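You operate a simulated robot arm through the tools that you are given. There is no shell and no other tool.

The job below is to be done with a simulated two-armed robot. You get a single attempt, and the scene is never put back.

TASK
Dose 20 ml of blue dye into the beaker of clear water.
Fine: on the round mat, one press; park the nozzle arm and put the beaker back. Set down upright: what you pick out. Where these are worked on the way, their far stop is far enough and under half their travel is too little: nozzle arm.
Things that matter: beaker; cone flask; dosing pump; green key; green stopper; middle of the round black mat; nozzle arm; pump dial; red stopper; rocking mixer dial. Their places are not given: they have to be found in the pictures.

It is judged by the outcome, as a careful person would: the job done as asked, and still so three seconds after it is handed in. It fails if anything else is knocked over, pushed out of place, dropped, spilled or broken.

THE ROBOT
Two 7-joint arms with fingered hands on one trunk that stands fixed in place. Base frame: the origin is at the foot of the trunk, x ahead of it, y to its left, z up; the work surface is at about z = 85. Units: cm, rad, N and s.
The left shoulder is at [5.2, 17.4, 109.3], the right one opposite. With the tool pointing down near the work surface each hand reaches from about 32 to 74 cm from the base axis, measured 20 degrees to its own side. Payload 3.8 kg a hand.
The TCP of each hand is the grasp point between the finger pads, 2.6 cm short of the fingertips. In the tool frame z runs along the fingers and y along their closing line. The gripper opens to 13.2 cm; its body begins 7.3 cm behind the TCP. The gripper is a hand of 3 fingers: y runs from the thumb to the fingers, the wrist lies at [0, 0, -22.4] in the tool frame.
Orientation is that of the tool frame in the base frame, as a unit quaternion [x, y, z, w]. With the fingers straight down and closing along the base's y, the tool's x points along the base's -x, its y along +y and its z along -z.

THE INTERFACE
- The arms move only by the tool jog_arm. It takes "left_series", "right_series" or both (then of equal length, played together; a hand with none holds still); each is one flat list of numbers, 6 for each row, row after row: the shift along the tool's x, y, z in units of 25 mm (1.0 is 25 mm), then the turn, a rotation vector about the tool's x, y, z in units of 6 degrees (1.0 is 6 degrees). In form: [tx, ty, tz, ax, ay, az, tx, ty, tz, ax, ay, az, ...]. A call has 1 to 20 rows; each row shifts and turns the commanded pose from where the row before left it, along the tool's axes as they then stand. A call with a number of a shift or a turn outside -1 to 1 is refused whole. A row lasts 0.2 s, in which the tool goes at most 5 cm and 0.15 rad; a call with a longer step from one row to the next is refused whole. Where a pose cannot be reached the arm comes as near as it can. A force on the tool above 40 N (or 10 N above the force at the start of the call, whichever is more), or a blocked arm, ends the call early, and 0.2 s more pass. In this call time passes only in rows, and 0.2 s behind the last. It gives the time, the measured TCP pose, the force on the tool (base axes), the opening and the grip force at its end, in the units of the frame above (readings bear some noise), with the torque about the TCP (base axes, N m) and any sound that the robot's microphone picked up, and new pictures: "views" is both (left out), scene, wrist or none (wrist: the cameras of the hands that moved).
- Cameras (640 x 400 px; columns grow to the right, rows downward): "scene" is now at [17.26, -2.9, 102.89]; the picture's right is [-0.35, -0.94, 0.00], its down [0.27, -0.10, -0.96] and it looks along [0.90, -0.34, 0.29] (base axes); focal length 214 px, centre (320, 200). "left" rides on the left gripper at [-6.1, 0.3, -9.2] in its tool frame; the picture's right is [-0.05, -1.00, 0.00], its down [0.83, -0.04, -0.55] and it looks along [0.55, -0.03, 0.83] (tool axes); focal length 230 px, centre (320, 200). "right" rides on the right gripper at [6.2, 0.3, -9.2] in its tool frame; the picture's right is [-0.05, 1.00, 0.00], its down [-0.83, -0.04, -0.56] and it looks along [-0.56, -0.03, 0.83] (tool axes); focal length 230 px, centre (320, 200).
- slide_trunk(by): moves the trunk up (or, below 0, down) by that many cm; the arms and the scene camera ride with it, the base frame stays. It gives what a move gives, with no picture.
- finger_targets(finger1, finger2, thumb_bend, hand): sets how far each is bent, from 0 (flat) to 1 (curled in); at 0.3 the hand is open as for a grip, at 0.7 the pads meet at the TCP. One left out holds its place. A second passes; each finger stops where it meets its share of the squeeze, and holds until it gets a number again. It is the only way to open and close the hand. It gives what a move gives, with no picture; readings hold the bend of each and the force on the fingers (four entries, about 0 where the hand has none), thumb and palm.
- aim_head(pan, tilt): turns the head with the scene camera to pan (to the left, within 1.047 rad either way) and tilt (down, from -0.506 to 1.204), counted from straight ahead of the robot (the tilt from the chest, where the trunk bows). It gives what a move gives, and a new picture of the scene camera.
- locate(camera, pixels): for up to 12 pixels [column, row] of the newest picture of that camera ("zoom" is the newest enlarged one), the place [x, y, z] in the base frame of the surface seen there, good to about 0.2 cm. The clock stands still meanwhile.
- zoom(camera, box): a new picture of the part [left, top, right, bottom] of that camera's present view, enlarged. The clock stands still meanwhile.
- job_done(): hands the job in; it is judged then, once.

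Unless the task says otherwise, let go and move clear before handing in.

The tools are called after ">>>" as a command line: name --argument value ..., lists and objects as JSON in quotes. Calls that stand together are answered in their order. jog_arm: Moves the arms, as the interface text tells. Its arguments: {"type":"object","properties":{"left_series":{"type":"array","items":{"type":"number"}},"right_series":{"type":"array","items":{"type":"number"}},"views":{"type":"string","enum":["both","scene","wrist","none"]}},"required":[]} The other tools are called the same way: slide_trunk (by) moves the trunk up or down; finger_targets (finger1, finger2, thumb_bend, hand) moves the fingers one by one; aim_head (pan, tilt) turns the head that bears the scene camera; locate (camera, pixels) gives the place of the surface under pixels of a picture; zoom (camera, box) takes an enlarged picture of a part of a camera's view; job_done () hands the job in.

At the start:

```text
t: 0.0
left_ee_pos: [41.99, 13.28, 128.77]
left_tcp_rot: [-0.001, 1.0, 0.0, 0.0]
left_ft_force: [-0.5, -0.7, -0.6]
left_torque: [0.01, 0.03, 0.0]
left_grip_width: 13.18
left_gripper_force: 0.0
left_shape: jaw
left_bend: [0.3, 0.3, 0.3]
left_finger forces: [0.0, 0.0, 0.1, 0.1, 0.1, 0.1]
right_ee_pos: [45.33, -22.77, 119.41]
right_tcp_rot: [0.0, 1.0, -0.001, 0.0]
right_ft_force: [-1.2, -0.4, -1.4]
right_torque: [0.0, -0.01, -0.01]
right_grip_width: 13.2
right_gripper_force: 0.0
right_shape: jaw
right_bend: [0.3, 0.3, 0.3]
right_finger forces: [0.0, 0.1, 0.0, 0.0, 0.1, 0.0]
trunk travel left (down, up): [-40.0, 8.2]
head pan, tilt (commanded): [-0.36, -0.29]
```

scene: 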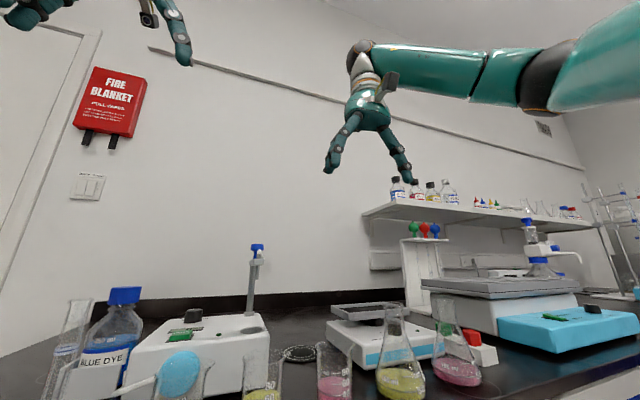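
right: 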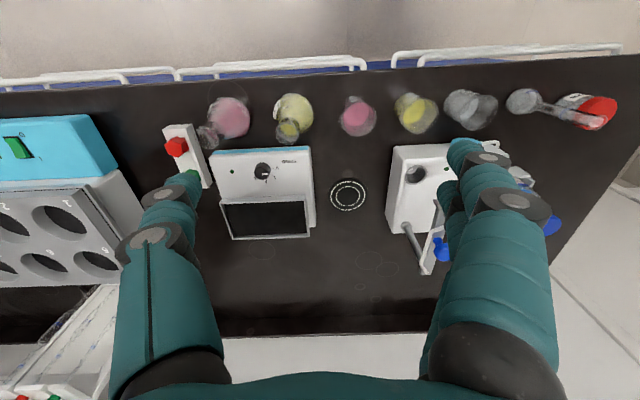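
left: 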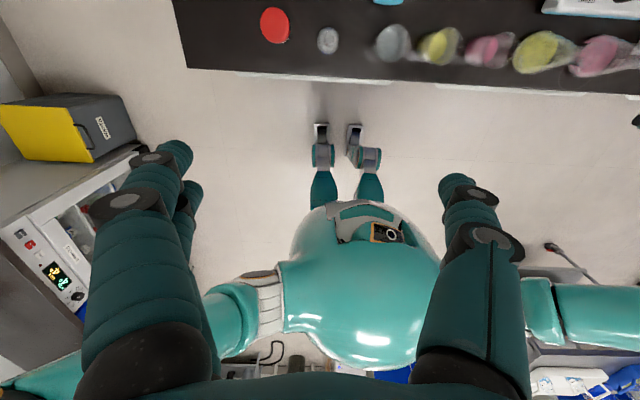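

The scene picture shows a dosing pump (white box near px 200,350) with a blue dye bottle, beakers in front, and mat near (300,352). I will tilt the head down to see the whole bench.

>>> aim_head --pan 0.0 --tilt 0.5

```text
t: 1.1
left_ee_pos: [41.84, 13.12, 128.86]
left_tcp_rot: [-0.001, 1.0, 0.0, 0.0]
left_ft_force: [0.5, 0.1, 0.7]
left_torque: [-0.01, 0.0, 0.0]
left_grip_width: 13.21
left_gripper_force: 0.0
left_shape: jaw
left_bend: [0.3, 0.3, 0.3]
left_finger forces: [0.0, 0.1, 0.0, 0.0, 0.0, 0.1]
right_ee_pos: [45.55, -22.7, 119.47]
right_tcp_rot: [0.0, 1.0, 0.0, 0.0]
right_ft_force: [-0.7, -0.5, -0.6]
right_torque: [0.01, 0.0, -0.03]
right_grip_width: 13.21
right_gripper_force: 0.0
right_shape: jaw
right_bend: [0.3, 0.3, 0.3]
right_finger forces: [0.1, 0.0, 0.0, 0.0, 0.0, 0.0]
trunk travel left (down, up): [-40.0, 8.2]
head pan, tilt (commanded): [0.0, 0.499]
```

scene: 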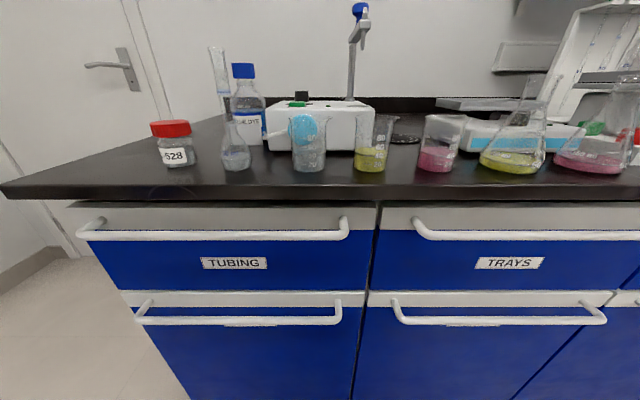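

The row of glassware stands along the front edge (clear beaker at ~308,145, yellow at 372,145, pink at 435,145). I'll raise the trunk for a better downward view and zoom in.

>>> slide_trunk --by 8

>>> aim_head --pan 0.0 --tilt 0.45

>>> zoom --camera "scene" --box '[140, 20, 460, 220]'

```text
t: 2.3
left_ee_pos: [42.16, 13.19, 136.54]
left_tcp_rot: [-0.001, 1.0, 0.0, -0.001]
left_ft_force: [0.0, 0.4, -0.5]
left_torque: [-0.01, 0.04, -0.01]
left_grip_width: 13.19
left_gripper_force: 0.0
left_shape: jaw
left_bend: [0.3, 0.3, 0.3]
left_finger forces: [0.0, 0.1, 0.1, 0.0, 0.1, 0.0]
right_ee_pos: [45.52, -22.64, 127.27]
right_tcp_rot: [0.0, 1.0, 0.0, -0.001]
right_ft_force: [0.7, 0.2, -0.3]
right_torque: [0.0, -0.01, 0.0]
right_grip_width: 13.19
right_gripper_force: 0.1
right_shape: jaw
right_bend: [0.3, 0.3, 0.3]
right_finger forces: [0.0, 0.0, 0.0, 0.1, 0.0, 0.0]
trunk travel left (down, up): [-48.0, 0.2]
head pan, tilt (commanded): [0.0, 0.499]
```

```text
t: 2.9
left_ee_pos: [42.07, 13.16, 136.85]
left_tcp_rot: [0.0, 1.0, 0.0, 0.0]
left_ft_force: [0.9, 0.3, -0.2]
left_torque: [0.01, 0.02, 0.02]
left_grip_width: 13.17
left_gripper_force: 0.0
left_shape: jaw
left_bend: [0.3, 0.3, 0.3]
left_finger forces: [0.0, 0.0, 0.0, 0.0, 0.0, 0.1]
right_ee_pos: [45.43, -22.74, 127.46]
right_tcp_rot: [0.0, 1.0, 0.0, 0.001]
right_ft_force: [-0.2, 0.5, 0.3]
right_torque: [0.0, -0.01, 0.01]
right_grip_width: 13.18
right_gripper_force: 0.0
right_shape: jaw
right_bend: [0.3, 0.3, 0.3]
right_finger forces: [0.0, 0.1, 0.0, 0.0, 0.0, 0.0]
trunk travel left (down, up): [-48.0, 0.2]
head pan, tilt (commanded): [0.0, 0.45]
```

scene: 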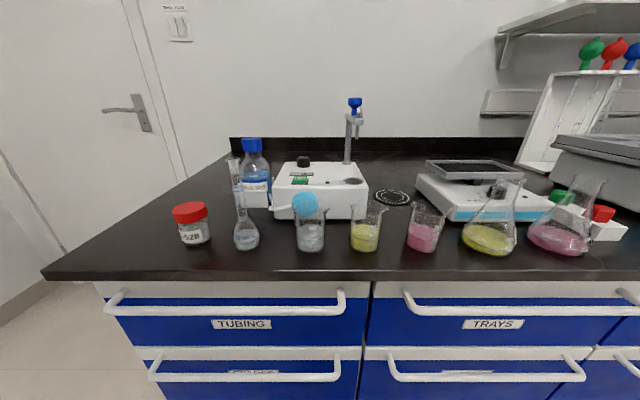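

```text
2.00 times, centred on (300, 120) of scene
```

zoom: 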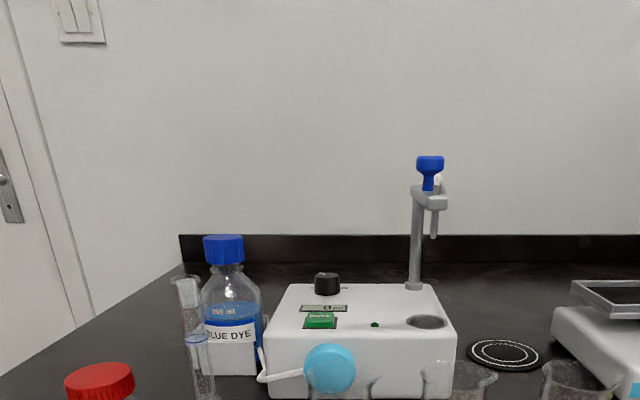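

The pump is seen from its front: dial (black knob), green key, display, post with nozzle arm and blue knob. I'll zoom in to read the details.

>>> zoom --camera "scene" --box '[260, 90, 420, 190]'

>>> zoom --camera "scene" --box '[160, 150, 480, 350]'

>>> zoom --camera "scene" --box '[270, 150, 350, 200]'

```text
4.00 times, centred on (340, 140) of scene
```

zoom: 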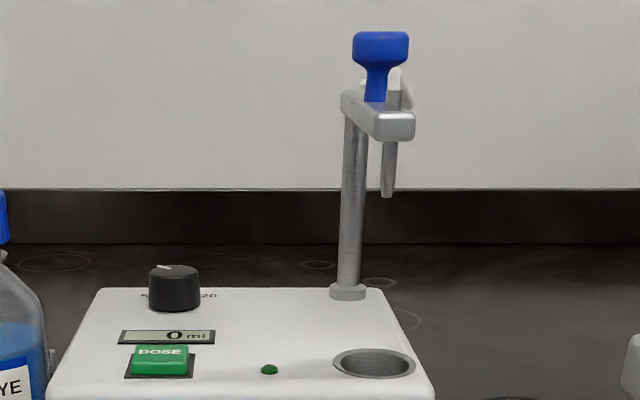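

```text
2.00 times, centred on (320, 250) of scene
```

zoom: 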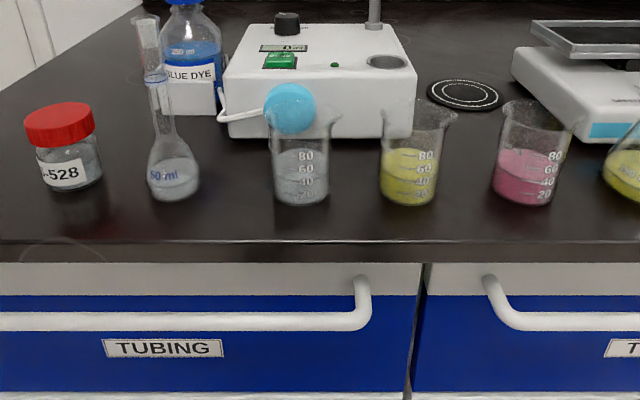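

```text
8.00 times, centred on (310, 175) of scene
```

zoom: 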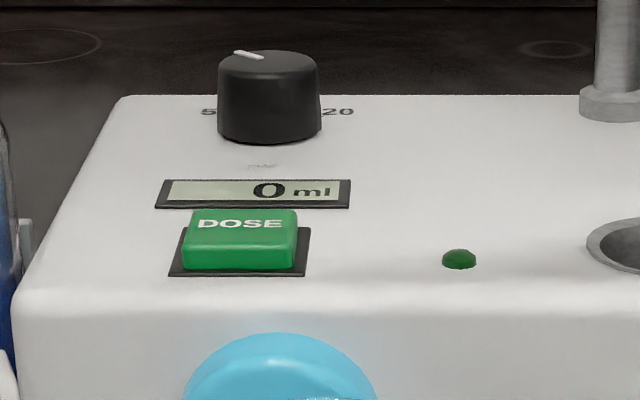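

The dial's pointer points back-left, labels "5" left and "20" right are visible. I'll look from the right-hand camera, which sees the bench from above.

>>> zoom --camera "right" --box '[320, 60, 640, 260]'

>>> locate --camera "scene" --pixels '[[304, 158], [301, 182], [353, 182], [393, 197], [347, 140], [355, 103], [312, 248], [310, 238], [365, 242], [303, 205], [358, 119], [290, 215]]'

```text
2.00 times, centred on (480, 160) of right
```

zoom: 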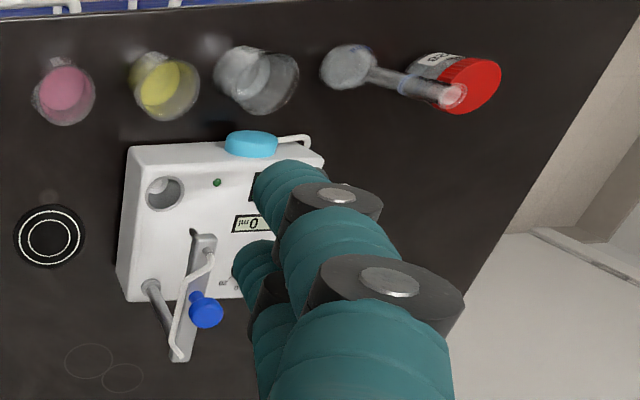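

```text
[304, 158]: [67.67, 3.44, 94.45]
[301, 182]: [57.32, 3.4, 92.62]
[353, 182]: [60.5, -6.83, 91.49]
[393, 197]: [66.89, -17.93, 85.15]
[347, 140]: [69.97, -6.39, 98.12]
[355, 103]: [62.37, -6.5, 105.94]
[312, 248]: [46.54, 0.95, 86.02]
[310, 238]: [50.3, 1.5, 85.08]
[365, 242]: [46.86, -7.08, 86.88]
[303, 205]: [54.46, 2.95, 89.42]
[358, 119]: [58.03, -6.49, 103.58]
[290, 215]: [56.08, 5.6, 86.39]
```

The right-hand view shows the pump from above (post, arm bar, blue knob, cup) but my fingers hide the dial. I'll move the left hand over the pump, high up, to look straight down at the dial.

>>> jog_arm --left_series '[-1, -0.9, 0, 0, 0, 0, -1, -0.9, 0, 0, 0, 0, -1, -0.9, 0, 0, 0, 0, -1, -0.9, 0, 0, 0, 0]' --views "wrist"

```text
t: 3.9
left_ee_pos: [47.81, 7.81, 136.72]
left_tcp_rot: [-0.001, 1.0, 0.0, 0.001]
left_ft_force: [0.1, -0.2, -1.1]
left_torque: [-0.01, -0.02, 0.02]
left_grip_width: 13.17
left_gripper_force: 0.0
left_shape: jaw
left_bend: [0.3, 0.3, 0.3]
left_finger forces: [0.1, 0.1, 0.0, 0.1, 0.0, 0.0]
left hand out of reach, approached as far as the arm can: row 3, 4
right_ee_pos: [45.4, -22.64, 127.56]
right_tcp_rot: [0.0, 1.0, 0.0, 0.0]
right_ft_force: [0.6, -1.0, -0.4]
right_torque: [0.02, 0.0, 0.0]
right_grip_width: 13.18
right_gripper_force: 0.0
right_shape: jaw
right_bend: [0.3, 0.3, 0.3]
right_finger forces: [0.0, 0.0, 0.1, 0.0, 0.1, 0.0]
trunk travel left (down, up): [-48.0, 0.2]
head pan, tilt (commanded): [0.0, 0.45]
```

left: 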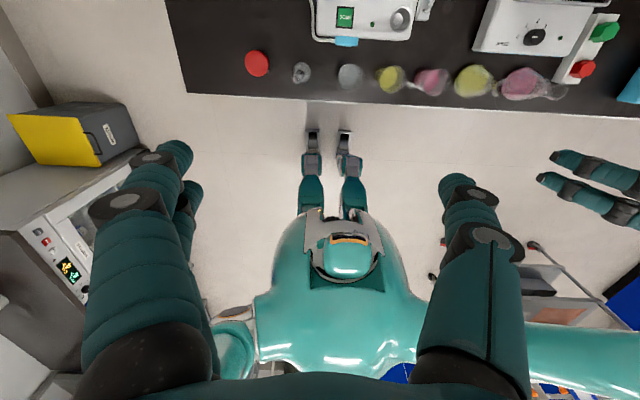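

The high pose is out of reach; I'll lower the left hand to ~z 121 (well above the knob at 107) and further forward for the downward view.

>>> jog_arm --left_series '[-0.5, -0.3, 1, 0, 0, 0, -0.5, -0.3, 1, 0, 0, 0, -0.5, -0.3, 1, 0, 0, 0, -0.5, -0.3, 1, 0, 0, 0, -0.5, -0.3, 1, 0, 0, 0, -0.6, -0.3, 1, 0, 0, 0]' --views "wrist"

>>> zoom --camera "left" --box '[240, 0, 400, 100]'

```text
t: 5.3
left_ee_pos: [55.64, 3.15, 121.89]
left_tcp_rot: [-0.001, 1.0, 0.0, 0.0]
left_ft_force: [0.2, 0.4, -0.6]
left_torque: [0.03, 0.03, 0.0]
left_grip_width: 13.19
left_gripper_force: 0.1
left_shape: jaw
left_bend: [0.3, 0.3, 0.3]
left_finger forces: [0.0, 0.0, 0.0, 0.0, 0.1, 0.0]
right_ee_pos: [45.37, -22.85, 127.37]
right_tcp_rot: [-0.001, 1.0, 0.001, 0.0]
right_ft_force: [0.2, -0.3, 0.6]
right_torque: [-0.04, 0.04, 0.0]
right_grip_width: 13.19
right_gripper_force: 0.1
right_shape: jaw
right_bend: [0.3, 0.3, 0.3]
right_finger forces: [0.1, 0.0, 0.1, 0.0, 0.0, 0.1]
trunk travel left (down, up): [-48.0, 0.2]
head pan, tilt (commanded): [0.0, 0.45]
```

left: 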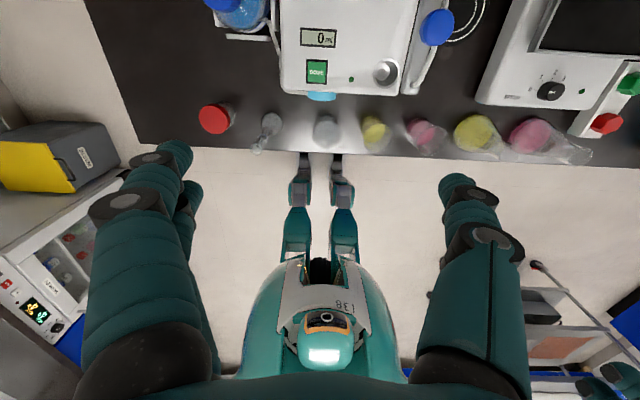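

```text
4.00 times, centred on (320, 50) of left
```

zoom: 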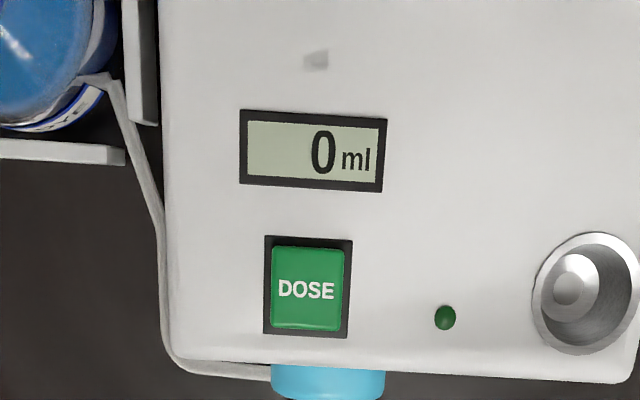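

The top view shows the display "0 ml" and the DOSE key; the dial is just off the top of the picture. I'll go a bit further forward.

>>> jog_arm --left_series '[-0.9, 0, 0, 0, 0, 0, -0.9, 0, 0, 0, 0, 0, -0.9, 0, 0, 0, 0, 0]' --views "wrist"

>>> zoom --camera "left" --box '[240, 0, 400, 100]'

```text
t: 6.1
left_ee_pos: [56.88, 3.94, 121.53]
left_tcp_rot: [-0.001, 1.0, 0.001, 0.0]
left_ft_force: [-0.4, -0.6, -0.5]
left_torque: [0.0, -0.02, 0.02]
left_grip_width: 13.18
left_gripper_force: 0.0
left_shape: jaw
left_bend: [0.3, 0.3, 0.3]
left_finger forces: [0.0, 0.1, 0.1, 0.1, 0.1, 0.0]
left hand out of reach, approached as far as the arm can: row 1, 2, 3
right_ee_pos: [45.33, -22.7, 127.48]
right_tcp_rot: [0.0, 1.0, 0.001, 0.001]
right_ft_force: [0.0, 0.0, 0.0]
right_torque: [0.01, 0.02, 0.0]
right_grip_width: 13.2
right_gripper_force: 0.1
right_shape: jaw
right_bend: [0.3, 0.3, 0.3]
right_finger forces: [0.0, 0.0, 0.0, 0.0, 0.0, 0.0]
trunk travel left (down, up): [-48.0, 0.2]
head pan, tilt (commanded): [0.0, 0.45]
```

left: 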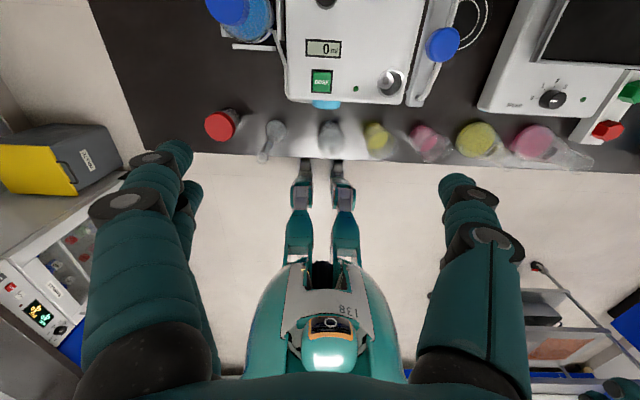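

```text
4.00 times, centred on (320, 50) of left
```

zoom: 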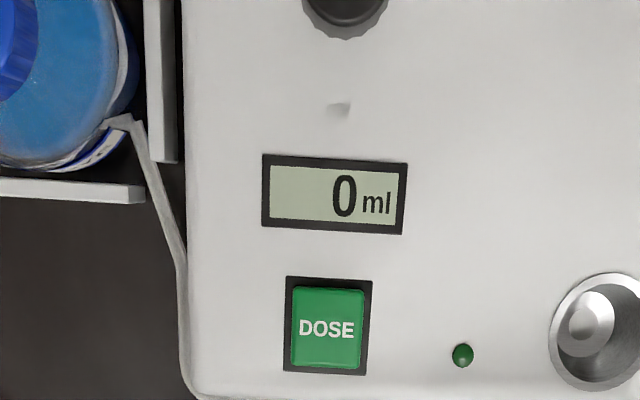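

The dial is at the top edge (px ~345,10 in the zoom). Tilting the hand's fingers forward by 30° will make the wrist camera look straight down, bringing the dial fully into view.

>>> jog_arm --left_series '[0, 0, 0, 0, -1, 0, 0, 0, 0, 0, -1, 0, 0, 0, 0, 0, -1, 0, 0, 0, 0, 0, -1, 0, 0, 0, 0, 0, -1, 0]' --views "wrist"

>>> zoom --camera "left" --box '[200, 0, 520, 200]'

```text
t: 7.3
left_ee_pos: [65.88, 0.17, 125.63]
left_tcp_rot: [-0.001, 0.966, 0.0, 0.26]
left_ft_force: [-0.5, -0.1, -0.1]
left_torque: [0.0, -0.03, -0.01]
left_grip_width: 13.18
left_gripper_force: 0.0
left_shape: jaw
left_bend: [0.3, 0.3, 0.3]
left_finger forces: [0.0, 0.0, 0.0, 0.0, 0.0, 0.1]
left hand out of reach, approached as far as the arm can: row 1, 2, 3, 4, 5
right_ee_pos: [45.45, -22.68, 127.5]
right_tcp_rot: [0.001, 1.0, 0.0, -0.001]
right_ft_force: [-0.2, 0.3, -0.1]
right_torque: [0.03, 0.01, -0.01]
right_grip_width: 13.2
right_gripper_force: 0.1
right_shape: jaw
right_bend: [0.3, 0.3, 0.3]
right_finger forces: [0.0, 0.1, 0.1, 0.0, 0.0, 0.1]
trunk travel left (down, up): [-48.0, 0.2]
head pan, tilt (commanded): [0.0, 0.45]
```

left: 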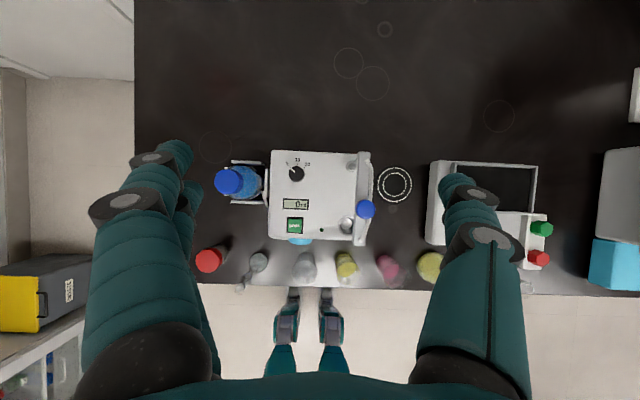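

```text
2.00 times, centred on (360, 100) of left
```

zoom: 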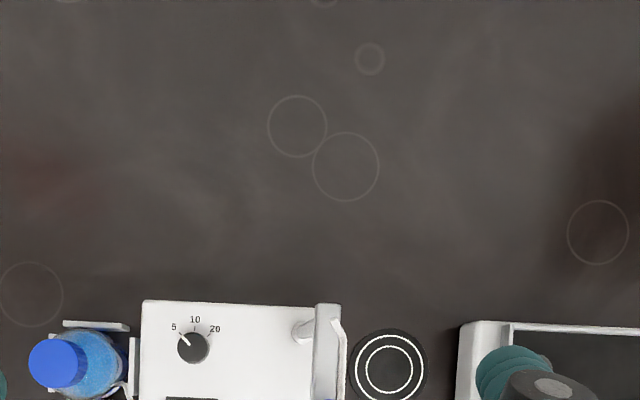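

Excellent top view: dial at (297,174) with marks 5, 10, 20 and pointer at 5; mat at (394,184). I'll zoom and locate key points.

>>> zoom --camera "left" --box '[260, 140, 340, 190]'

>>> locate --camera "left" --pixels '[[297, 174], [294, 225], [394, 184], [365, 209], [347, 225], [361, 245], [365, 160], [304, 262], [304, 272], [352, 162], [272, 240], [272, 152]]'

```text
8.00 times, centred on (300, 165) of left
```

zoom: 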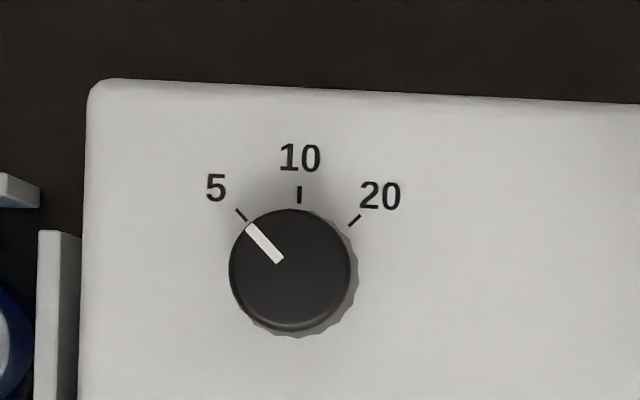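

```text
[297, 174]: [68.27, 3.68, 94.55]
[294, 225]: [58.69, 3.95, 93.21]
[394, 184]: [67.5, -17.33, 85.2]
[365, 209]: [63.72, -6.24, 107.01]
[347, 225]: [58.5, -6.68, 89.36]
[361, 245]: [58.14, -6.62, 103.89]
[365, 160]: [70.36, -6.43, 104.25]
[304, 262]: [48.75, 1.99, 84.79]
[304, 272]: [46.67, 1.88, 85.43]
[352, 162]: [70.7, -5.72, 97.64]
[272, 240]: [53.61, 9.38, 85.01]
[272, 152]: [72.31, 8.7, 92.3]
```

The dial (68.3, 3.7) points to 5 with 20 about 90° clockwise. Now closer views of mat, nozzle arm and bottle to get precise places.

>>> zoom --camera "left" --box '[330, 140, 426, 200]'

>>> locate --camera "zoom" --pixels '[[427, 292], [320, 292], [534, 292], [427, 190], [427, 400], [258, 80], [220, 130], [150, 160], [140, 145], [230, 300]]'

>>> locate --camera "left" --pixels '[[231, 181], [255, 185], [347, 264], [302, 252], [291, 262], [316, 262], [258, 262], [208, 258], [284, 226], [302, 226], [294, 218], [294, 233]]'

```text
6.67 times, centred on (378, 170) of left
```

zoom: 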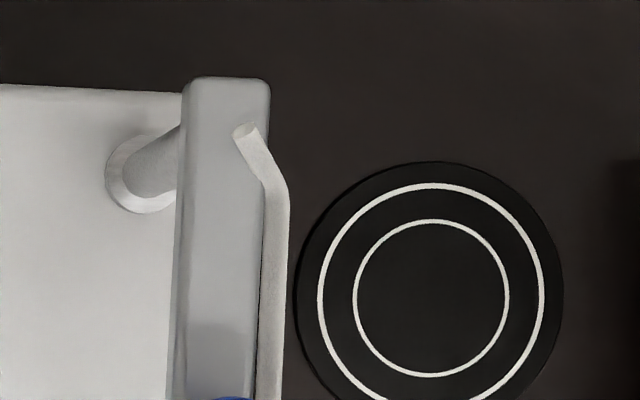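

```text
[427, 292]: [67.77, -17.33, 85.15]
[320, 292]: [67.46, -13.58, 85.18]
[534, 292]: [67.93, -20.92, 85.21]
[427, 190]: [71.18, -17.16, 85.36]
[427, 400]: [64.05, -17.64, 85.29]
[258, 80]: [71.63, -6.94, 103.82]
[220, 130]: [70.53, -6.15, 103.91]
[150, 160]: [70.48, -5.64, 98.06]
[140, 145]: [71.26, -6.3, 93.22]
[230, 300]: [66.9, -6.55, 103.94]
```

```text
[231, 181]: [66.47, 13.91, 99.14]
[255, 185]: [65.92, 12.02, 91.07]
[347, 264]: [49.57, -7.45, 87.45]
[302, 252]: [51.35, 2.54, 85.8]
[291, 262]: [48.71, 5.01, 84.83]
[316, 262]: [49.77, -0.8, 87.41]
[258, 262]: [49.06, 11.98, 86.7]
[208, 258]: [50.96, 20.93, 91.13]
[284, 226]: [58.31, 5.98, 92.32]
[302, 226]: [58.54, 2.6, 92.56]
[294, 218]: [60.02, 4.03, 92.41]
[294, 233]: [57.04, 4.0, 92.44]
```

Mat centre is about (67.6, -17.4); the arm runs along y≈-6.4 from the post at x≈70.5. Now a close look at the beakers.

>>> zoom --camera "left" --box '[240, 230, 400, 330]'

>>> zoom --camera "scene" --box '[250, 160, 410, 260]'

```text
4.00 times, centred on (320, 280) of left
```

zoom: 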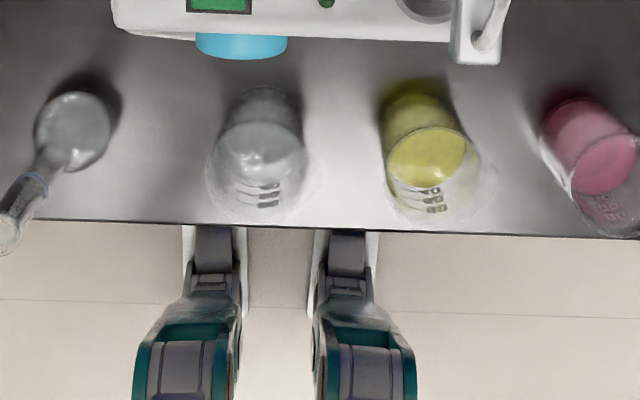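

```text
4.00 times, centred on (330, 210) of scene
```

zoom: 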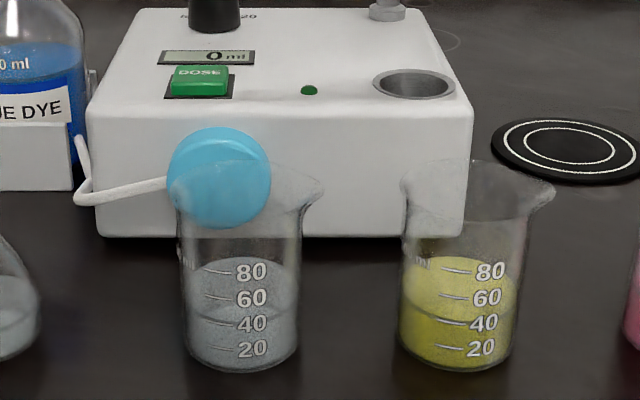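

The clear-water beaker and yellow beaker are shown well; I'll locate their outlines.

>>> locate --camera "zoom" --pixels '[[240, 366], [188, 330], [298, 330], [242, 300], [180, 200], [305, 215], [402, 330], [512, 330], [458, 366], [250, 272], [474, 195], [490, 272]]'

>>> locate --camera "scene" --pixels '[[298, 212], [296, 208], [324, 206], [312, 249], [300, 245], [325, 245], [292, 180], [246, 238], [424, 240], [424, 205], [283, 206], [366, 248]]'

```text
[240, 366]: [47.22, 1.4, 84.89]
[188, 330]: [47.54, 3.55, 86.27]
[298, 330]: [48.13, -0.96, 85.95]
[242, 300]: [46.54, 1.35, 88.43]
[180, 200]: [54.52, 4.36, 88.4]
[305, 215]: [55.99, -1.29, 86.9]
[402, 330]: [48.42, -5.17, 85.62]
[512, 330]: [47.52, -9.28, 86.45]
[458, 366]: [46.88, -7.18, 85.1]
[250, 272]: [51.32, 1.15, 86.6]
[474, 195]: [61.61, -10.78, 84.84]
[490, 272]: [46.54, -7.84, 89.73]
```

```text
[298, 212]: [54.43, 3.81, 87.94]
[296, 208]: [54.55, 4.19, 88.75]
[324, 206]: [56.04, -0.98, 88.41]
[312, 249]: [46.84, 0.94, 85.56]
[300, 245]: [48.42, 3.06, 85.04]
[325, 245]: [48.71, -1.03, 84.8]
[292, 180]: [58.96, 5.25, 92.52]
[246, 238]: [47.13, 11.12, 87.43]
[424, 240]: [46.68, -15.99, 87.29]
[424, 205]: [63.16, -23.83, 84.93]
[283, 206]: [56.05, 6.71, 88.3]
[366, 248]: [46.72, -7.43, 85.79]
```

Beaker centre ≈ (49.0, 1.3), radius ≈ 2.4, rim z ≈ 92. Before touching the dial I want to know where the fingertips are at a partial bend, so I'll set the left fingers to 0.55 and look at the hand with the head.

>>> finger_targets --hand "left" --finger1 0.55 --finger2 0.55 --thumb_bend 0.55

>>> aim_head --pan 0.0 --tilt 0.0

```text
t: 8.3
left_ee_pos: [65.92, 0.18, 125.66]
left_tcp_rot: [-0.002, 0.966, 0.001, 0.258]
left_ft_force: [-0.8, 0.3, 0.4]
left_torque: [0.01, 0.0, 0.02]
left_grip_width: 5.18
left_gripper_force: 0.1
left_shape: fingers
left_bend: [0.55, 0.55, 0.55]
left_finger forces: [0.0, 0.0, 0.1, 0.0, 0.0, 0.0]
right_ee_pos: [45.34, -22.73, 127.49]
right_tcp_rot: [-0.001, 1.0, 0.0, 0.0]
right_ft_force: [-0.2, -0.8, 0.5]
right_torque: [0.0, 0.02, -0.03]
right_grip_width: 13.18
right_gripper_force: 0.0
right_shape: jaw
right_bend: [0.3, 0.3, 0.3]
right_finger forces: [0.0, 0.1, 0.1, 0.0, 0.0, 0.0]
trunk travel left (down, up): [-48.0, 0.2]
head pan, tilt (commanded): [0.0, 0.45]
```

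```text
t: 9.2
left_ee_pos: [65.87, 0.21, 125.6]
left_tcp_rot: [-0.002, 0.966, 0.0, 0.257]
left_ft_force: [0.3, -1.1, 0.7]
left_torque: [-0.02, 0.01, 0.0]
left_grip_width: 5.15
left_gripper_force: 0.0
left_shape: fingers
left_bend: [0.55, 0.55, 0.55]
left_finger forces: [0.0, 0.0, 0.0, 0.0, 0.0, 0.0]
right_ee_pos: [45.36, -22.57, 127.47]
right_tcp_rot: [0.0, 1.0, 0.0, 0.0]
right_ft_force: [0.0, -0.3, -0.6]
right_torque: [0.01, -0.03, 0.0]
right_grip_width: 13.18
right_gripper_force: 0.1
right_shape: jaw
right_bend: [0.3, 0.3, 0.3]
right_finger forces: [0.1, 0.1, 0.1, 0.0, 0.0, 0.0]
trunk travel left (down, up): [-48.0, 0.2]
head pan, tilt (commanded): [0.0, 0.0]
```

scene: 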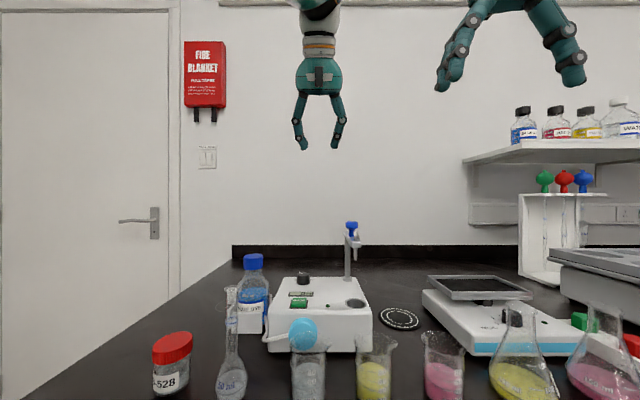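

The left hand is visible at (318,100) with fingertips at (302,148) and (336,146). I'll zoom and locate them.

>>> zoom --camera "scene" --box '[260, 50, 380, 170]'

>>> locate --camera "scene" --pixels '[[303, 148], [336, 146], [298, 122], [340, 122], [318, 92], [297, 80], [340, 80], [318, 60], [350, 222], [350, 231]]'

```text
3.33 times, centred on (320, 110) of scene
```

zoom: 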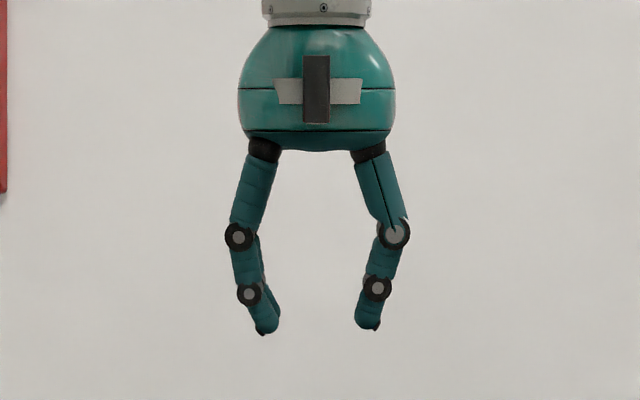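

```text
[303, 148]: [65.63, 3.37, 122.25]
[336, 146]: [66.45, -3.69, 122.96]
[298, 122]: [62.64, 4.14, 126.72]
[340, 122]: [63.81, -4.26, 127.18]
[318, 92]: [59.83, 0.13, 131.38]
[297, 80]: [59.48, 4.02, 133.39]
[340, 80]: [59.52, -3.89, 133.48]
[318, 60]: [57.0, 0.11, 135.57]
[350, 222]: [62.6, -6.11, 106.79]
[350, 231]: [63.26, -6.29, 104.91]
```

At bend 0.55 the tips lie ~2.9 cm beyond the TCP and the pads are 5.2 cm apart; fingers are ~1.7 cm thick. I'll bring the left hand back in and lower toward (60, 4, 112) to leave the stretched pose before approaching the dial.

>>> jog_arm --left_series '[0.8, 0.25, 0.6, 0, 0, 0, 0.8, 0.25, 0.6, 0, 0, 0, 0.8, 0.25, 0.6, 0, 0, 0, 0.8, 0.25, 0.6, 0, 0, 0, 0.8, 0.25, 0.6, 0, 0, 0, 0.8, 0.25, 0.6, 0, 0, 0]' --views "scene"

```text
t: 10.6
left_ee_pos: [69.39, -0.12, 114.79]
left_tcp_rot: [0.0, 0.966, 0.0, 0.257]
left_ft_force: [-0.4, -0.3, 0.8]
left_torque: [-0.01, 0.04, -0.04]
left_grip_width: 5.16
left_gripper_force: 0.1
left_shape: fingers
left_bend: [0.55, 0.55, 0.55]
left_finger forces: [0.0, 0.0, 0.0, 0.0, 0.0, 0.0]
left hand out of reach, approached as far as the arm can: row 1, 2, 3, 4, 5, 6
right_ee_pos: [45.34, -22.66, 127.49]
right_tcp_rot: [0.0, 1.0, 0.0, 0.0]
right_ft_force: [-0.2, 0.3, -0.6]
right_torque: [0.01, 0.02, -0.01]
right_grip_width: 13.2
right_gripper_force: 0.1
right_shape: jaw
right_bend: [0.3, 0.3, 0.3]
right_finger forces: [0.0, 0.1, 0.0, 0.0, 0.0, 0.0]
trunk travel left (down, up): [-48.0, 0.2]
head pan, tilt (commanded): [0.0, 0.0]
```

scene: 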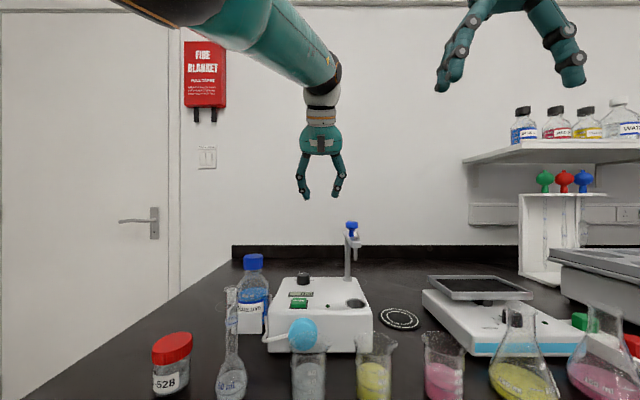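

The left arm reports out of reach with the 30° tilt, sitting at (69.4, -0.1, 114.8). I'll tilt it back toward vertical in small steps and see how the reach changes.

>>> jog_arm --left_series '[0.3, 0, -0.3, 0, 1, 0, 0.3, 0, -0.3, 0, 1, 0, 0.3, 0, -0.3, 0, 1, 0]' --views "none"

```text
t: 11.4
left_ee_pos: [62.79, 0.94, 115.0]
left_tcp_rot: [-0.001, 0.995, 0.0, 0.104]
left_ft_force: [0.3, 0.1, -1.2]
left_torque: [-0.03, 0.03, 0.02]
left_grip_width: 5.17
left_gripper_force: 0.2
left_shape: fingers
left_bend: [0.55, 0.55, 0.55]
left_finger forces: [0.1, 0.0, 0.0, 0.1, 0.0, 0.0]
left hand out of reach, approached as far as the arm can: row 1, 2, 3
right_ee_pos: [45.31, -22.67, 127.57]
right_tcp_rot: [0.0, 1.0, 0.001, 0.002]
right_ft_force: [-0.3, -0.8, -0.4]
right_torque: [0.01, 0.0, 0.0]
right_grip_width: 13.2
right_gripper_force: 0.0
right_shape: jaw
right_bend: [0.3, 0.3, 0.3]
right_finger forces: [0.0, 0.1, 0.0, 0.1, 0.0, 0.1]
trunk travel left (down, up): [-48.0, 0.2]
head pan, tilt (commanded): [0.0, 0.0]
```

>>> jog_arm --left_series '[0.6, 0.3, 0, 0, 1, 0, 0.6, 0.3, 0, 0, 1, 0, 0.8, 0.3, 0, 0, 0, 0, 0.8, 0.3, 0, 0, 0, 0]' --views "scene"

```text
t: 12.4
left_ee_pos: [58.4, 2.84, 115.38]
left_tcp_rot: [-0.001, 1.0, 0.0, -0.001]
left_ft_force: [1.1, 0.7, -0.4]
left_torque: [0.04, 0.03, -0.01]
left_grip_width: 5.17
left_gripper_force: 0.0
left_shape: fingers
left_bend: [0.55, 0.55, 0.55]
left_finger forces: [0.1, 0.0, 0.1, 0.1, 0.1, 0.0]
left hand out of reach, approached as far as the arm can: row 1, 2, 3, 4
right_ee_pos: [45.4, -22.6, 127.53]
right_tcp_rot: [0.0, 1.0, 0.0, 0.001]
right_ft_force: [0.6, 0.0, 0.6]
right_torque: [0.0, 0.02, -0.02]
right_grip_width: 13.19
right_gripper_force: 0.1
right_shape: jaw
right_bend: [0.3, 0.3, 0.3]
right_finger forces: [0.0, 0.0, 0.0, 0.0, 0.0, 0.0]
trunk travel left (down, up): [-48.0, 0.2]
head pan, tilt (commanded): [0.0, 0.0]
```

scene: 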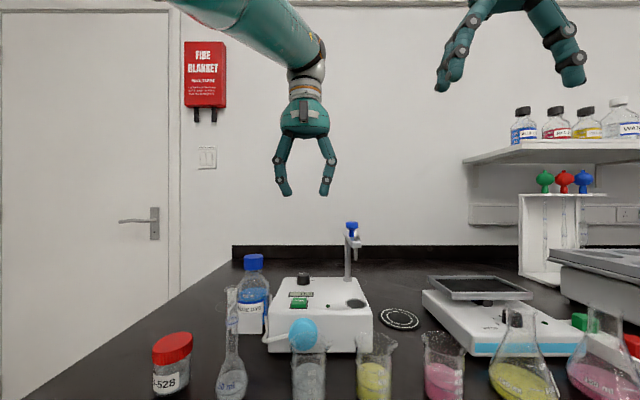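

The arm seems to stick at full stretch (wrist ~59 cm from the shoulder every time). I'll pull the hand clearly back toward the robot to unbend that.

>>> jog_arm --left_series '[1, 0.3, -0.1, 0, 0, 0, 1, 0.3, -0.1, 0, 0, 0, 1, 0.3, -0.1, 0, 0, 0, 1, 0.3, -0.1, 0, 0, 0]' --views "none"

```text
t: 13.4
left_ee_pos: [57.13, 2.39, 119.05]
left_tcp_rot: [-0.001, 1.0, 0.0, 0.0]
left_ft_force: [-0.2, 0.3, 0.5]
left_torque: [-0.03, -0.04, -0.01]
left_grip_width: 5.17
left_gripper_force: 0.0
left_shape: fingers
left_bend: [0.55, 0.55, 0.55]
left_finger forces: [0.0, 0.0, 0.0, 0.1, 0.0, 0.0]
left hand out of reach, approached as far as the arm can: row 1, 2, 3, 4
right_ee_pos: [45.31, -22.78, 127.46]
right_tcp_rot: [0.0, 1.0, 0.0, 0.0]
right_ft_force: [0.2, 0.0, 0.5]
right_torque: [0.02, 0.0, 0.02]
right_grip_width: 13.21
right_gripper_force: 0.0
right_shape: jaw
right_bend: [0.3, 0.3, 0.3]
right_finger forces: [0.0, 0.0, 0.1, 0.0, 0.0, 0.0]
trunk travel left (down, up): [-48.0, 0.2]
head pan, tilt (commanded): [0.0, 0.0]
```

Comparing the last two readings, the commanded pose is evidently still far outside, and the arm projects onto its reach limit. I'll keep bringing the command back until it's no longer flagged.

>>> jog_arm --left_series '[1, 0.2, 0.3, 0, 0, 0, 1, 0.2, 0.3, 0, 0, 0, 1, 0.2, 0.3, 0, 0, 0, 1, 0.2, 0.3, 0, 0, 0, 1, 0.2, 0.3, 0, 0, 0]' --views "none"

```text
t: 14.6
left_ee_pos: [55.95, 0.3, 119.83]
left_tcp_rot: [0.0, 1.0, 0.0, 0.0]
left_ft_force: [-0.3, 0.3, 0.2]
left_torque: [0.03, 0.01, 0.01]
left_grip_width: 5.17
left_gripper_force: 0.1
left_shape: fingers
left_bend: [0.55, 0.55, 0.55]
left_finger forces: [0.1, 0.1, 0.0, 0.0, 0.1, 0.0]
left hand out of reach, approached as far as the arm can: row 1, 2, 3, 4, 5
right_ee_pos: [45.29, -22.71, 127.54]
right_tcp_rot: [0.0, 1.0, 0.0, 0.001]
right_ft_force: [-0.7, -0.7, -0.1]
right_torque: [-0.01, 0.02, 0.04]
right_grip_width: 13.2
right_gripper_force: 0.0
right_shape: jaw
right_bend: [0.3, 0.3, 0.3]
right_finger forces: [0.0, 0.0, 0.0, 0.0, 0.1, 0.0]
trunk travel left (down, up): [-48.0, 0.2]
head pan, tilt (commanded): [0.0, 0.0]
```

Comparing targets and results, the left arm is locked in a straight-elbow singularity (target is inside reach but the elbow doesn't bend). I'll try a sideways/downward move to make the elbow flex.

>>> jog_arm --left_series '[0.3, 1, 0.8, 0, 0, 0, 0.3, 1, 0.8, 0, 0, 0, 0.3, 1, 0.8, 0, 0, 0, 0.3, 1, 0.8, 0, 0, 0]' --views "none"

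```text
t: 15.6
left_ee_pos: [60.5, 7.78, 114.09]
left_tcp_rot: [-0.001, 1.0, 0.0, -0.001]
left_ft_force: [0.2, -0.3, -0.2]
left_torque: [0.0, -0.01, 0.02]
left_grip_width: 5.16
left_gripper_force: 0.0
left_shape: fingers
left_bend: [0.55, 0.55, 0.55]
left_finger forces: [0.0, 0.0, 0.0, 0.0, 0.0, 0.0]
left hand out of reach, approached as far as the arm can: row 1, 2, 3, 4
right_ee_pos: [45.35, -22.64, 127.47]
right_tcp_rot: [0.0, 1.0, 0.0, 0.0]
right_ft_force: [0.9, 0.1, 0.1]
right_torque: [0.0, -0.01, -0.02]
right_grip_width: 13.19
right_gripper_force: 0.1
right_shape: jaw
right_bend: [0.3, 0.3, 0.3]
right_finger forces: [0.0, 0.0, 0.0, 0.0, 0.0, 0.0]
trunk travel left (down, up): [-48.0, 0.2]
head pan, tilt (commanded): [0.0, 0.0]
```

Still at the limit radius (~59 cm). Let me look at the left arm itself to see how the elbow lies.

>>> aim_head --pan 0.6 --tilt -0.4

```text
t: 16.6
left_ee_pos: [60.27, 7.76, 114.19]
left_tcp_rot: [-0.001, 1.0, 0.0, -0.002]
left_ft_force: [-0.5, 0.5, 0.5]
left_torque: [0.02, -0.02, -0.03]
left_grip_width: 5.17
left_gripper_force: 0.0
left_shape: fingers
left_bend: [0.55, 0.55, 0.55]
left_finger forces: [0.1, 0.0, 0.1, 0.0, 0.0, 0.1]
right_ee_pos: [45.24, -22.71, 127.47]
right_tcp_rot: [0.001, 1.0, 0.0, -0.001]
right_ft_force: [0.6, 0.4, 0.6]
right_torque: [-0.01, -0.03, 0.0]
right_grip_width: 13.2
right_gripper_force: 0.0
right_shape: jaw
right_bend: [0.3, 0.3, 0.3]
right_finger forces: [0.1, 0.0, 0.0, 0.0, 0.1, 0.1]
trunk travel left (down, up): [-48.0, 0.2]
head pan, tilt (commanded): [0.6, -0.4]
```

scene: 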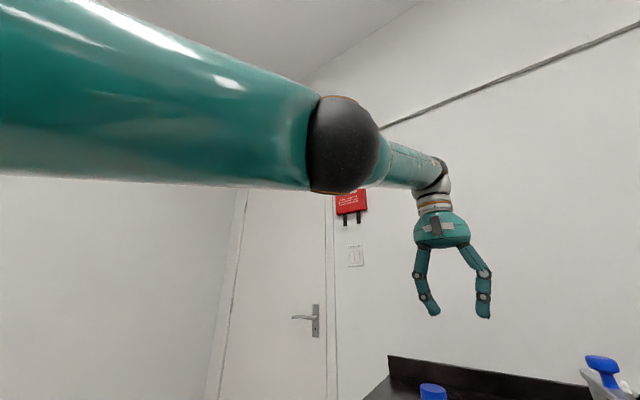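

The left elbow is nearly straight; from the right arm's posture the elbows point outward, so moving the left hand inward (−y) should flex it. I'll move the right hand outward for room first while the left goes inward.

>>> jog_arm --left_series '[0, 0, 0, 0, 0, 0, 0, 0, 0, 0, 0, 0, 0, 0, 0, 0, 0, 0, 0.6, -1, -0.2, 0, 0, 0, 0.6, -1, -0.2, 0, 0, 0, 0.6, -1, -0.2, 0, 0, 0, 0.6, -1, -0.2, 0, 0, 0, 0.6, -1, -0.2, 0, 0, 0, 0.6, -1, -0.2, 0, 0, 0]' --right_series '[0, -1, 0, 0, 0, 0, 0, -1, 0, 0, 0, 0, 0, -1, 0, 0, 0, 0, 0, -1, 0, 0, 0, 0, 0, 0, 0, 0, 0, 0, 0, 0, 0, 0, 0, 0, 0, 0, 0, 0, 0, 0, 0, 0, 0, 0, 0, 0, 0, 0, 0, 0, 0, 0]' --views "scene"

```text
t: 18.6
left_ee_pos: [52.53, -7.89, 117.67]
left_tcp_rot: [-0.001, 1.0, 0.0, 0.001]
left_ft_force: [-0.1, 0.2, -0.3]
left_torque: [-0.02, 0.01, 0.03]
left_grip_width: 5.16
left_gripper_force: 0.1
left_shape: fingers
left_bend: [0.55, 0.55, 0.55]
left_finger forces: [0.0, 0.1, 0.0, 0.0, 0.0, 0.0]
left hand out of reach, approached as far as the arm can: row 4, 5, 7
right_ee_pos: [45.43, -32.81, 127.51]
right_tcp_rot: [0.0, 1.0, 0.002, 0.001]
right_ft_force: [-1.2, -0.4, 1.1]
right_torque: [0.02, -0.03, 0.01]
right_grip_width: 13.19
right_gripper_force: 0.0
right_shape: jaw
right_bend: [0.3, 0.3, 0.3]
right_finger forces: [0.1, 0.0, 0.0, 0.0, 0.0, 0.0]
trunk travel left (down, up): [-48.0, 0.2]
head pan, tilt (commanded): [0.6, -0.4]
```

scene: 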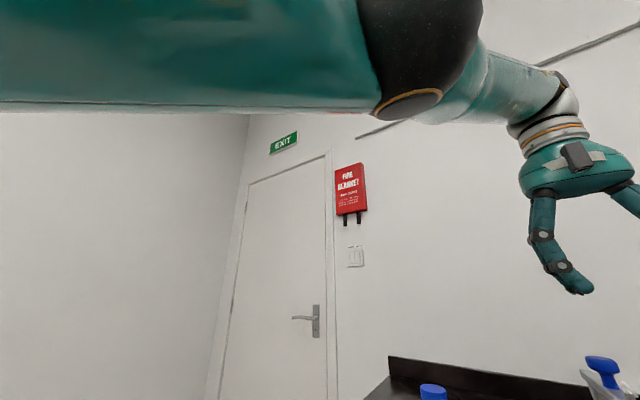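

It's unlocked now (last rows partly reachable). I'll bring the left hand to about (50, 4, 110), a comfortably bent posture.

>>> jog_arm --left_series '[0.8, 0.5, 0.4, 0, 0, 0, 0.4, 0.9, 0.6, 0, 0, 0, 0, 1, 0.6, 0, 0, 0, 0, 1, 0.6, 0, 0, 0, 0, 1, 0.6, 0, 0, 0]' --views "none"

```text
t: 19.8
left_ee_pos: [57.43, -1.0, 113.41]
left_tcp_rot: [0.0, 1.0, 0.0, -0.002]
left_ft_force: [0.4, -0.1, -0.7]
left_torque: [0.01, 0.02, 0.0]
left_grip_width: 5.17
left_gripper_force: 0.0
left_shape: fingers
left_bend: [0.55, 0.55, 0.55]
left_finger forces: [0.0, 0.0, 0.0, 0.0, 0.0, 0.1]
left hand out of reach, approached as far as the arm can: row 1, 2, 3, 4, 5
right_ee_pos: [45.48, -32.73, 127.45]
right_tcp_rot: [0.0, 1.0, 0.0, 0.0]
right_ft_force: [0.1, 0.2, -0.5]
right_torque: [0.0, 0.02, 0.01]
right_grip_width: 13.21
right_gripper_force: 0.1
right_shape: jaw
right_bend: [0.3, 0.3, 0.3]
right_finger forces: [0.0, 0.0, 0.0, 0.1, 0.1, 0.0]
trunk travel left (down, up): [-48.0, 0.2]
head pan, tilt (commanded): [0.6, -0.4]
```

Locked again. I'll go inward −y and strongly back to bend the elbow well before coming back left.

>>> jog_arm --left_series '[0.5, -1, -0.2, 0, 0, 0, 0.5, -1, -0.2, 0, 0, 0, 0.7, -1, -0.2, 0, 0, 0, 0.8, -1, -0.2, 0, 0, 0, 0.9, -0.8, -0.2, 0, 0, 0, 1, -0.5, -0.2, 0, 0, 0, 1, -0.3, 0, 0, 0, 0, 1, 0, 0, 0, 0, 0]' --views "none"

```text
t: 21.6
left_ee_pos: [44.64, -17.77, 117.88]
left_tcp_rot: [-0.001, 1.0, 0.001, -0.001]
left_ft_force: [-0.4, -0.3, 0.1]
left_torque: [0.0, 0.01, 0.0]
left_grip_width: 5.16
left_gripper_force: 0.1
left_shape: fingers
left_bend: [0.55, 0.55, 0.55]
left_finger forces: [0.0, 0.0, 0.0, 0.1, 0.1, 0.0]
left hand out of reach, approached as far as the arm can: row 5, 6, 7, 8
right_ee_pos: [45.41, -32.75, 127.43]
right_tcp_rot: [0.0, 1.0, 0.0, 0.001]
right_ft_force: [0.2, 0.7, 0.6]
right_torque: [-0.02, -0.03, 0.01]
right_grip_width: 13.19
right_gripper_force: 0.0
right_shape: jaw
right_bend: [0.3, 0.3, 0.3]
right_finger forces: [0.0, 0.1, 0.0, 0.1, 0.0, 0.0]
trunk travel left (down, up): [-48.0, 0.2]
head pan, tilt (commanded): [0.6, -0.4]
```

Still sticking, so I'll command a target deep inside the reach (about (33, 11, 123)), giving the solver a large inward error; the space there in front of the trunk is clear.

>>> jog_arm --left_series '[1, 0.3, 0, 0, 0, 0, 1, 0.3, 0, 0, 0, 0, 1, 0.3, 0, 0, 0, 0, 1, 0.3, 0, 0, 0, 0, 0.6, 0.6, 0, 0, 0, 0, 0, 1, -0.2, 0, 0, 0, 0, 1, -0.2, 0, 0, 0, 0, 1, -0.2, 0, 0, 0, 0, 1, -0.2, 0, 0, 0, 0, 1, -0.2, 0, 0, 0, 0, 1, -0.2, 0, 0, 0, 0, 1, -0.2, 0, 0, 0, 0, 1, -0.2, 0, 0, 0, 0, 1, -0.2, 0, 0, 0, 0, 1, -0.2, 0, 0, 0]' --views "scene"

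```text
t: 24.8
left_ee_pos: [49.22, -4.03, 127.65]
left_tcp_rot: [-0.004, 1.0, 0.0, -0.004]
left_ft_force: [-0.5, -0.4, 0.4]
left_torque: [-0.02, -0.01, 0.02]
left_grip_width: 5.14
left_gripper_force: 0.0
left_shape: fingers
left_bend: [0.55, 0.55, 0.55]
left_finger forces: [0.1, 0.0, 0.0, 0.0, 0.0, 0.0]
left hand out of reach, approached as far as the arm can: row 1, 2, 3, 4, 5, 6, 7, 8, 9, 10, 11, 12, 13, 14, 15
right_ee_pos: [45.46, -32.62, 127.45]
right_tcp_rot: [0.0, 1.0, -0.001, 0.0]
right_ft_force: [0.4, 0.9, 0.4]
right_torque: [-0.05, 0.01, -0.01]
right_grip_width: 13.18
right_gripper_force: 0.0
right_shape: jaw
right_bend: [0.3, 0.3, 0.3]
right_finger forces: [0.0, 0.0, 0.1, 0.1, 0.1, 0.0]
trunk travel left (down, up): [-48.0, 0.2]
head pan, tilt (commanded): [0.6, -0.4]
```

scene: 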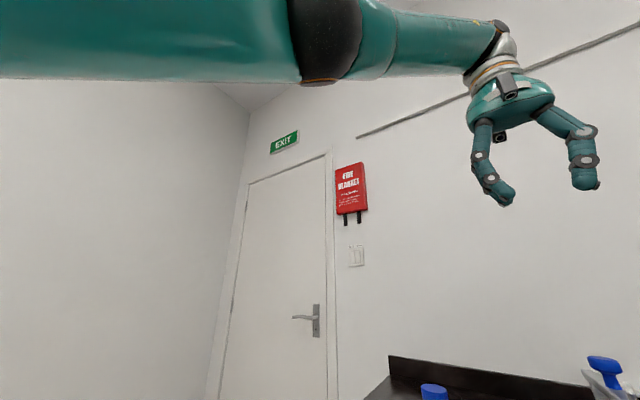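

The arm is dead straight in the picture. A yaw of the hand should be shared by the elbow joint (its axis is near vertical), so I'll command an inward shift together with a yaw turn to unlock it.

>>> jog_arm --left_series '[1, 0.2, 0, 0, 0, 1, 1, 0.2, 0, 0, 0, 1, 1, 0, 0, 0, 0, 1, 0.5, 0, 0, 0, 0, 1, 0, 0, 0, 0, 0, 1, 0, 0, 0, 0, 0, 1, 0, 0, 0, 0, 0, 1, 0, 0, 0, 0, 0, 1]' --views "scene"

```text
t: 26.6
left_ee_pos: [40.47, -1.73, 128.0]
left_tcp_rot: [0.407, 0.914, 0.001, -0.001]
left_ft_force: [0.2, -0.2, 0.3]
left_torque: [0.01, -0.01, 0.02]
left_grip_width: 5.13
left_gripper_force: 0.0
left_shape: fingers
left_bend: [0.55, 0.55, 0.55]
left_finger forces: [0.0, 0.0, 0.0, 0.0, 0.0, 0.0]
right_ee_pos: [45.42, -32.87, 127.47]
right_tcp_rot: [0.0, 1.0, 0.0, 0.0]
right_ft_force: [0.1, -0.6, 0.3]
right_torque: [0.0, 0.0, 0.02]
right_grip_width: 13.16
right_gripper_force: 0.0
right_shape: jaw
right_bend: [0.3, 0.3, 0.3]
right_finger forces: [0.1, 0.1, 0.0, 0.0, 0.0, 0.0]
trunk travel left (down, up): [-48.0, 0.2]
head pan, tilt (commanded): [0.6, -0.4]
```

scene: 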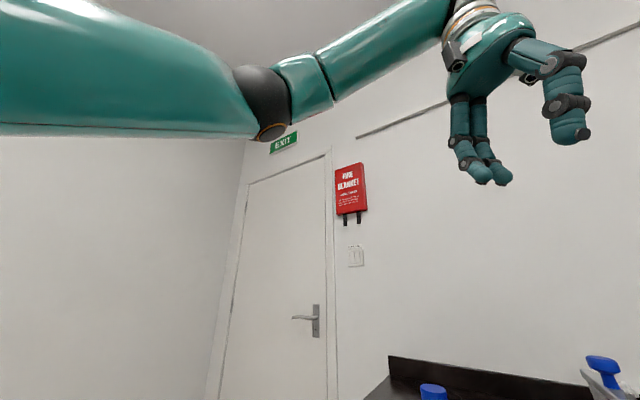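

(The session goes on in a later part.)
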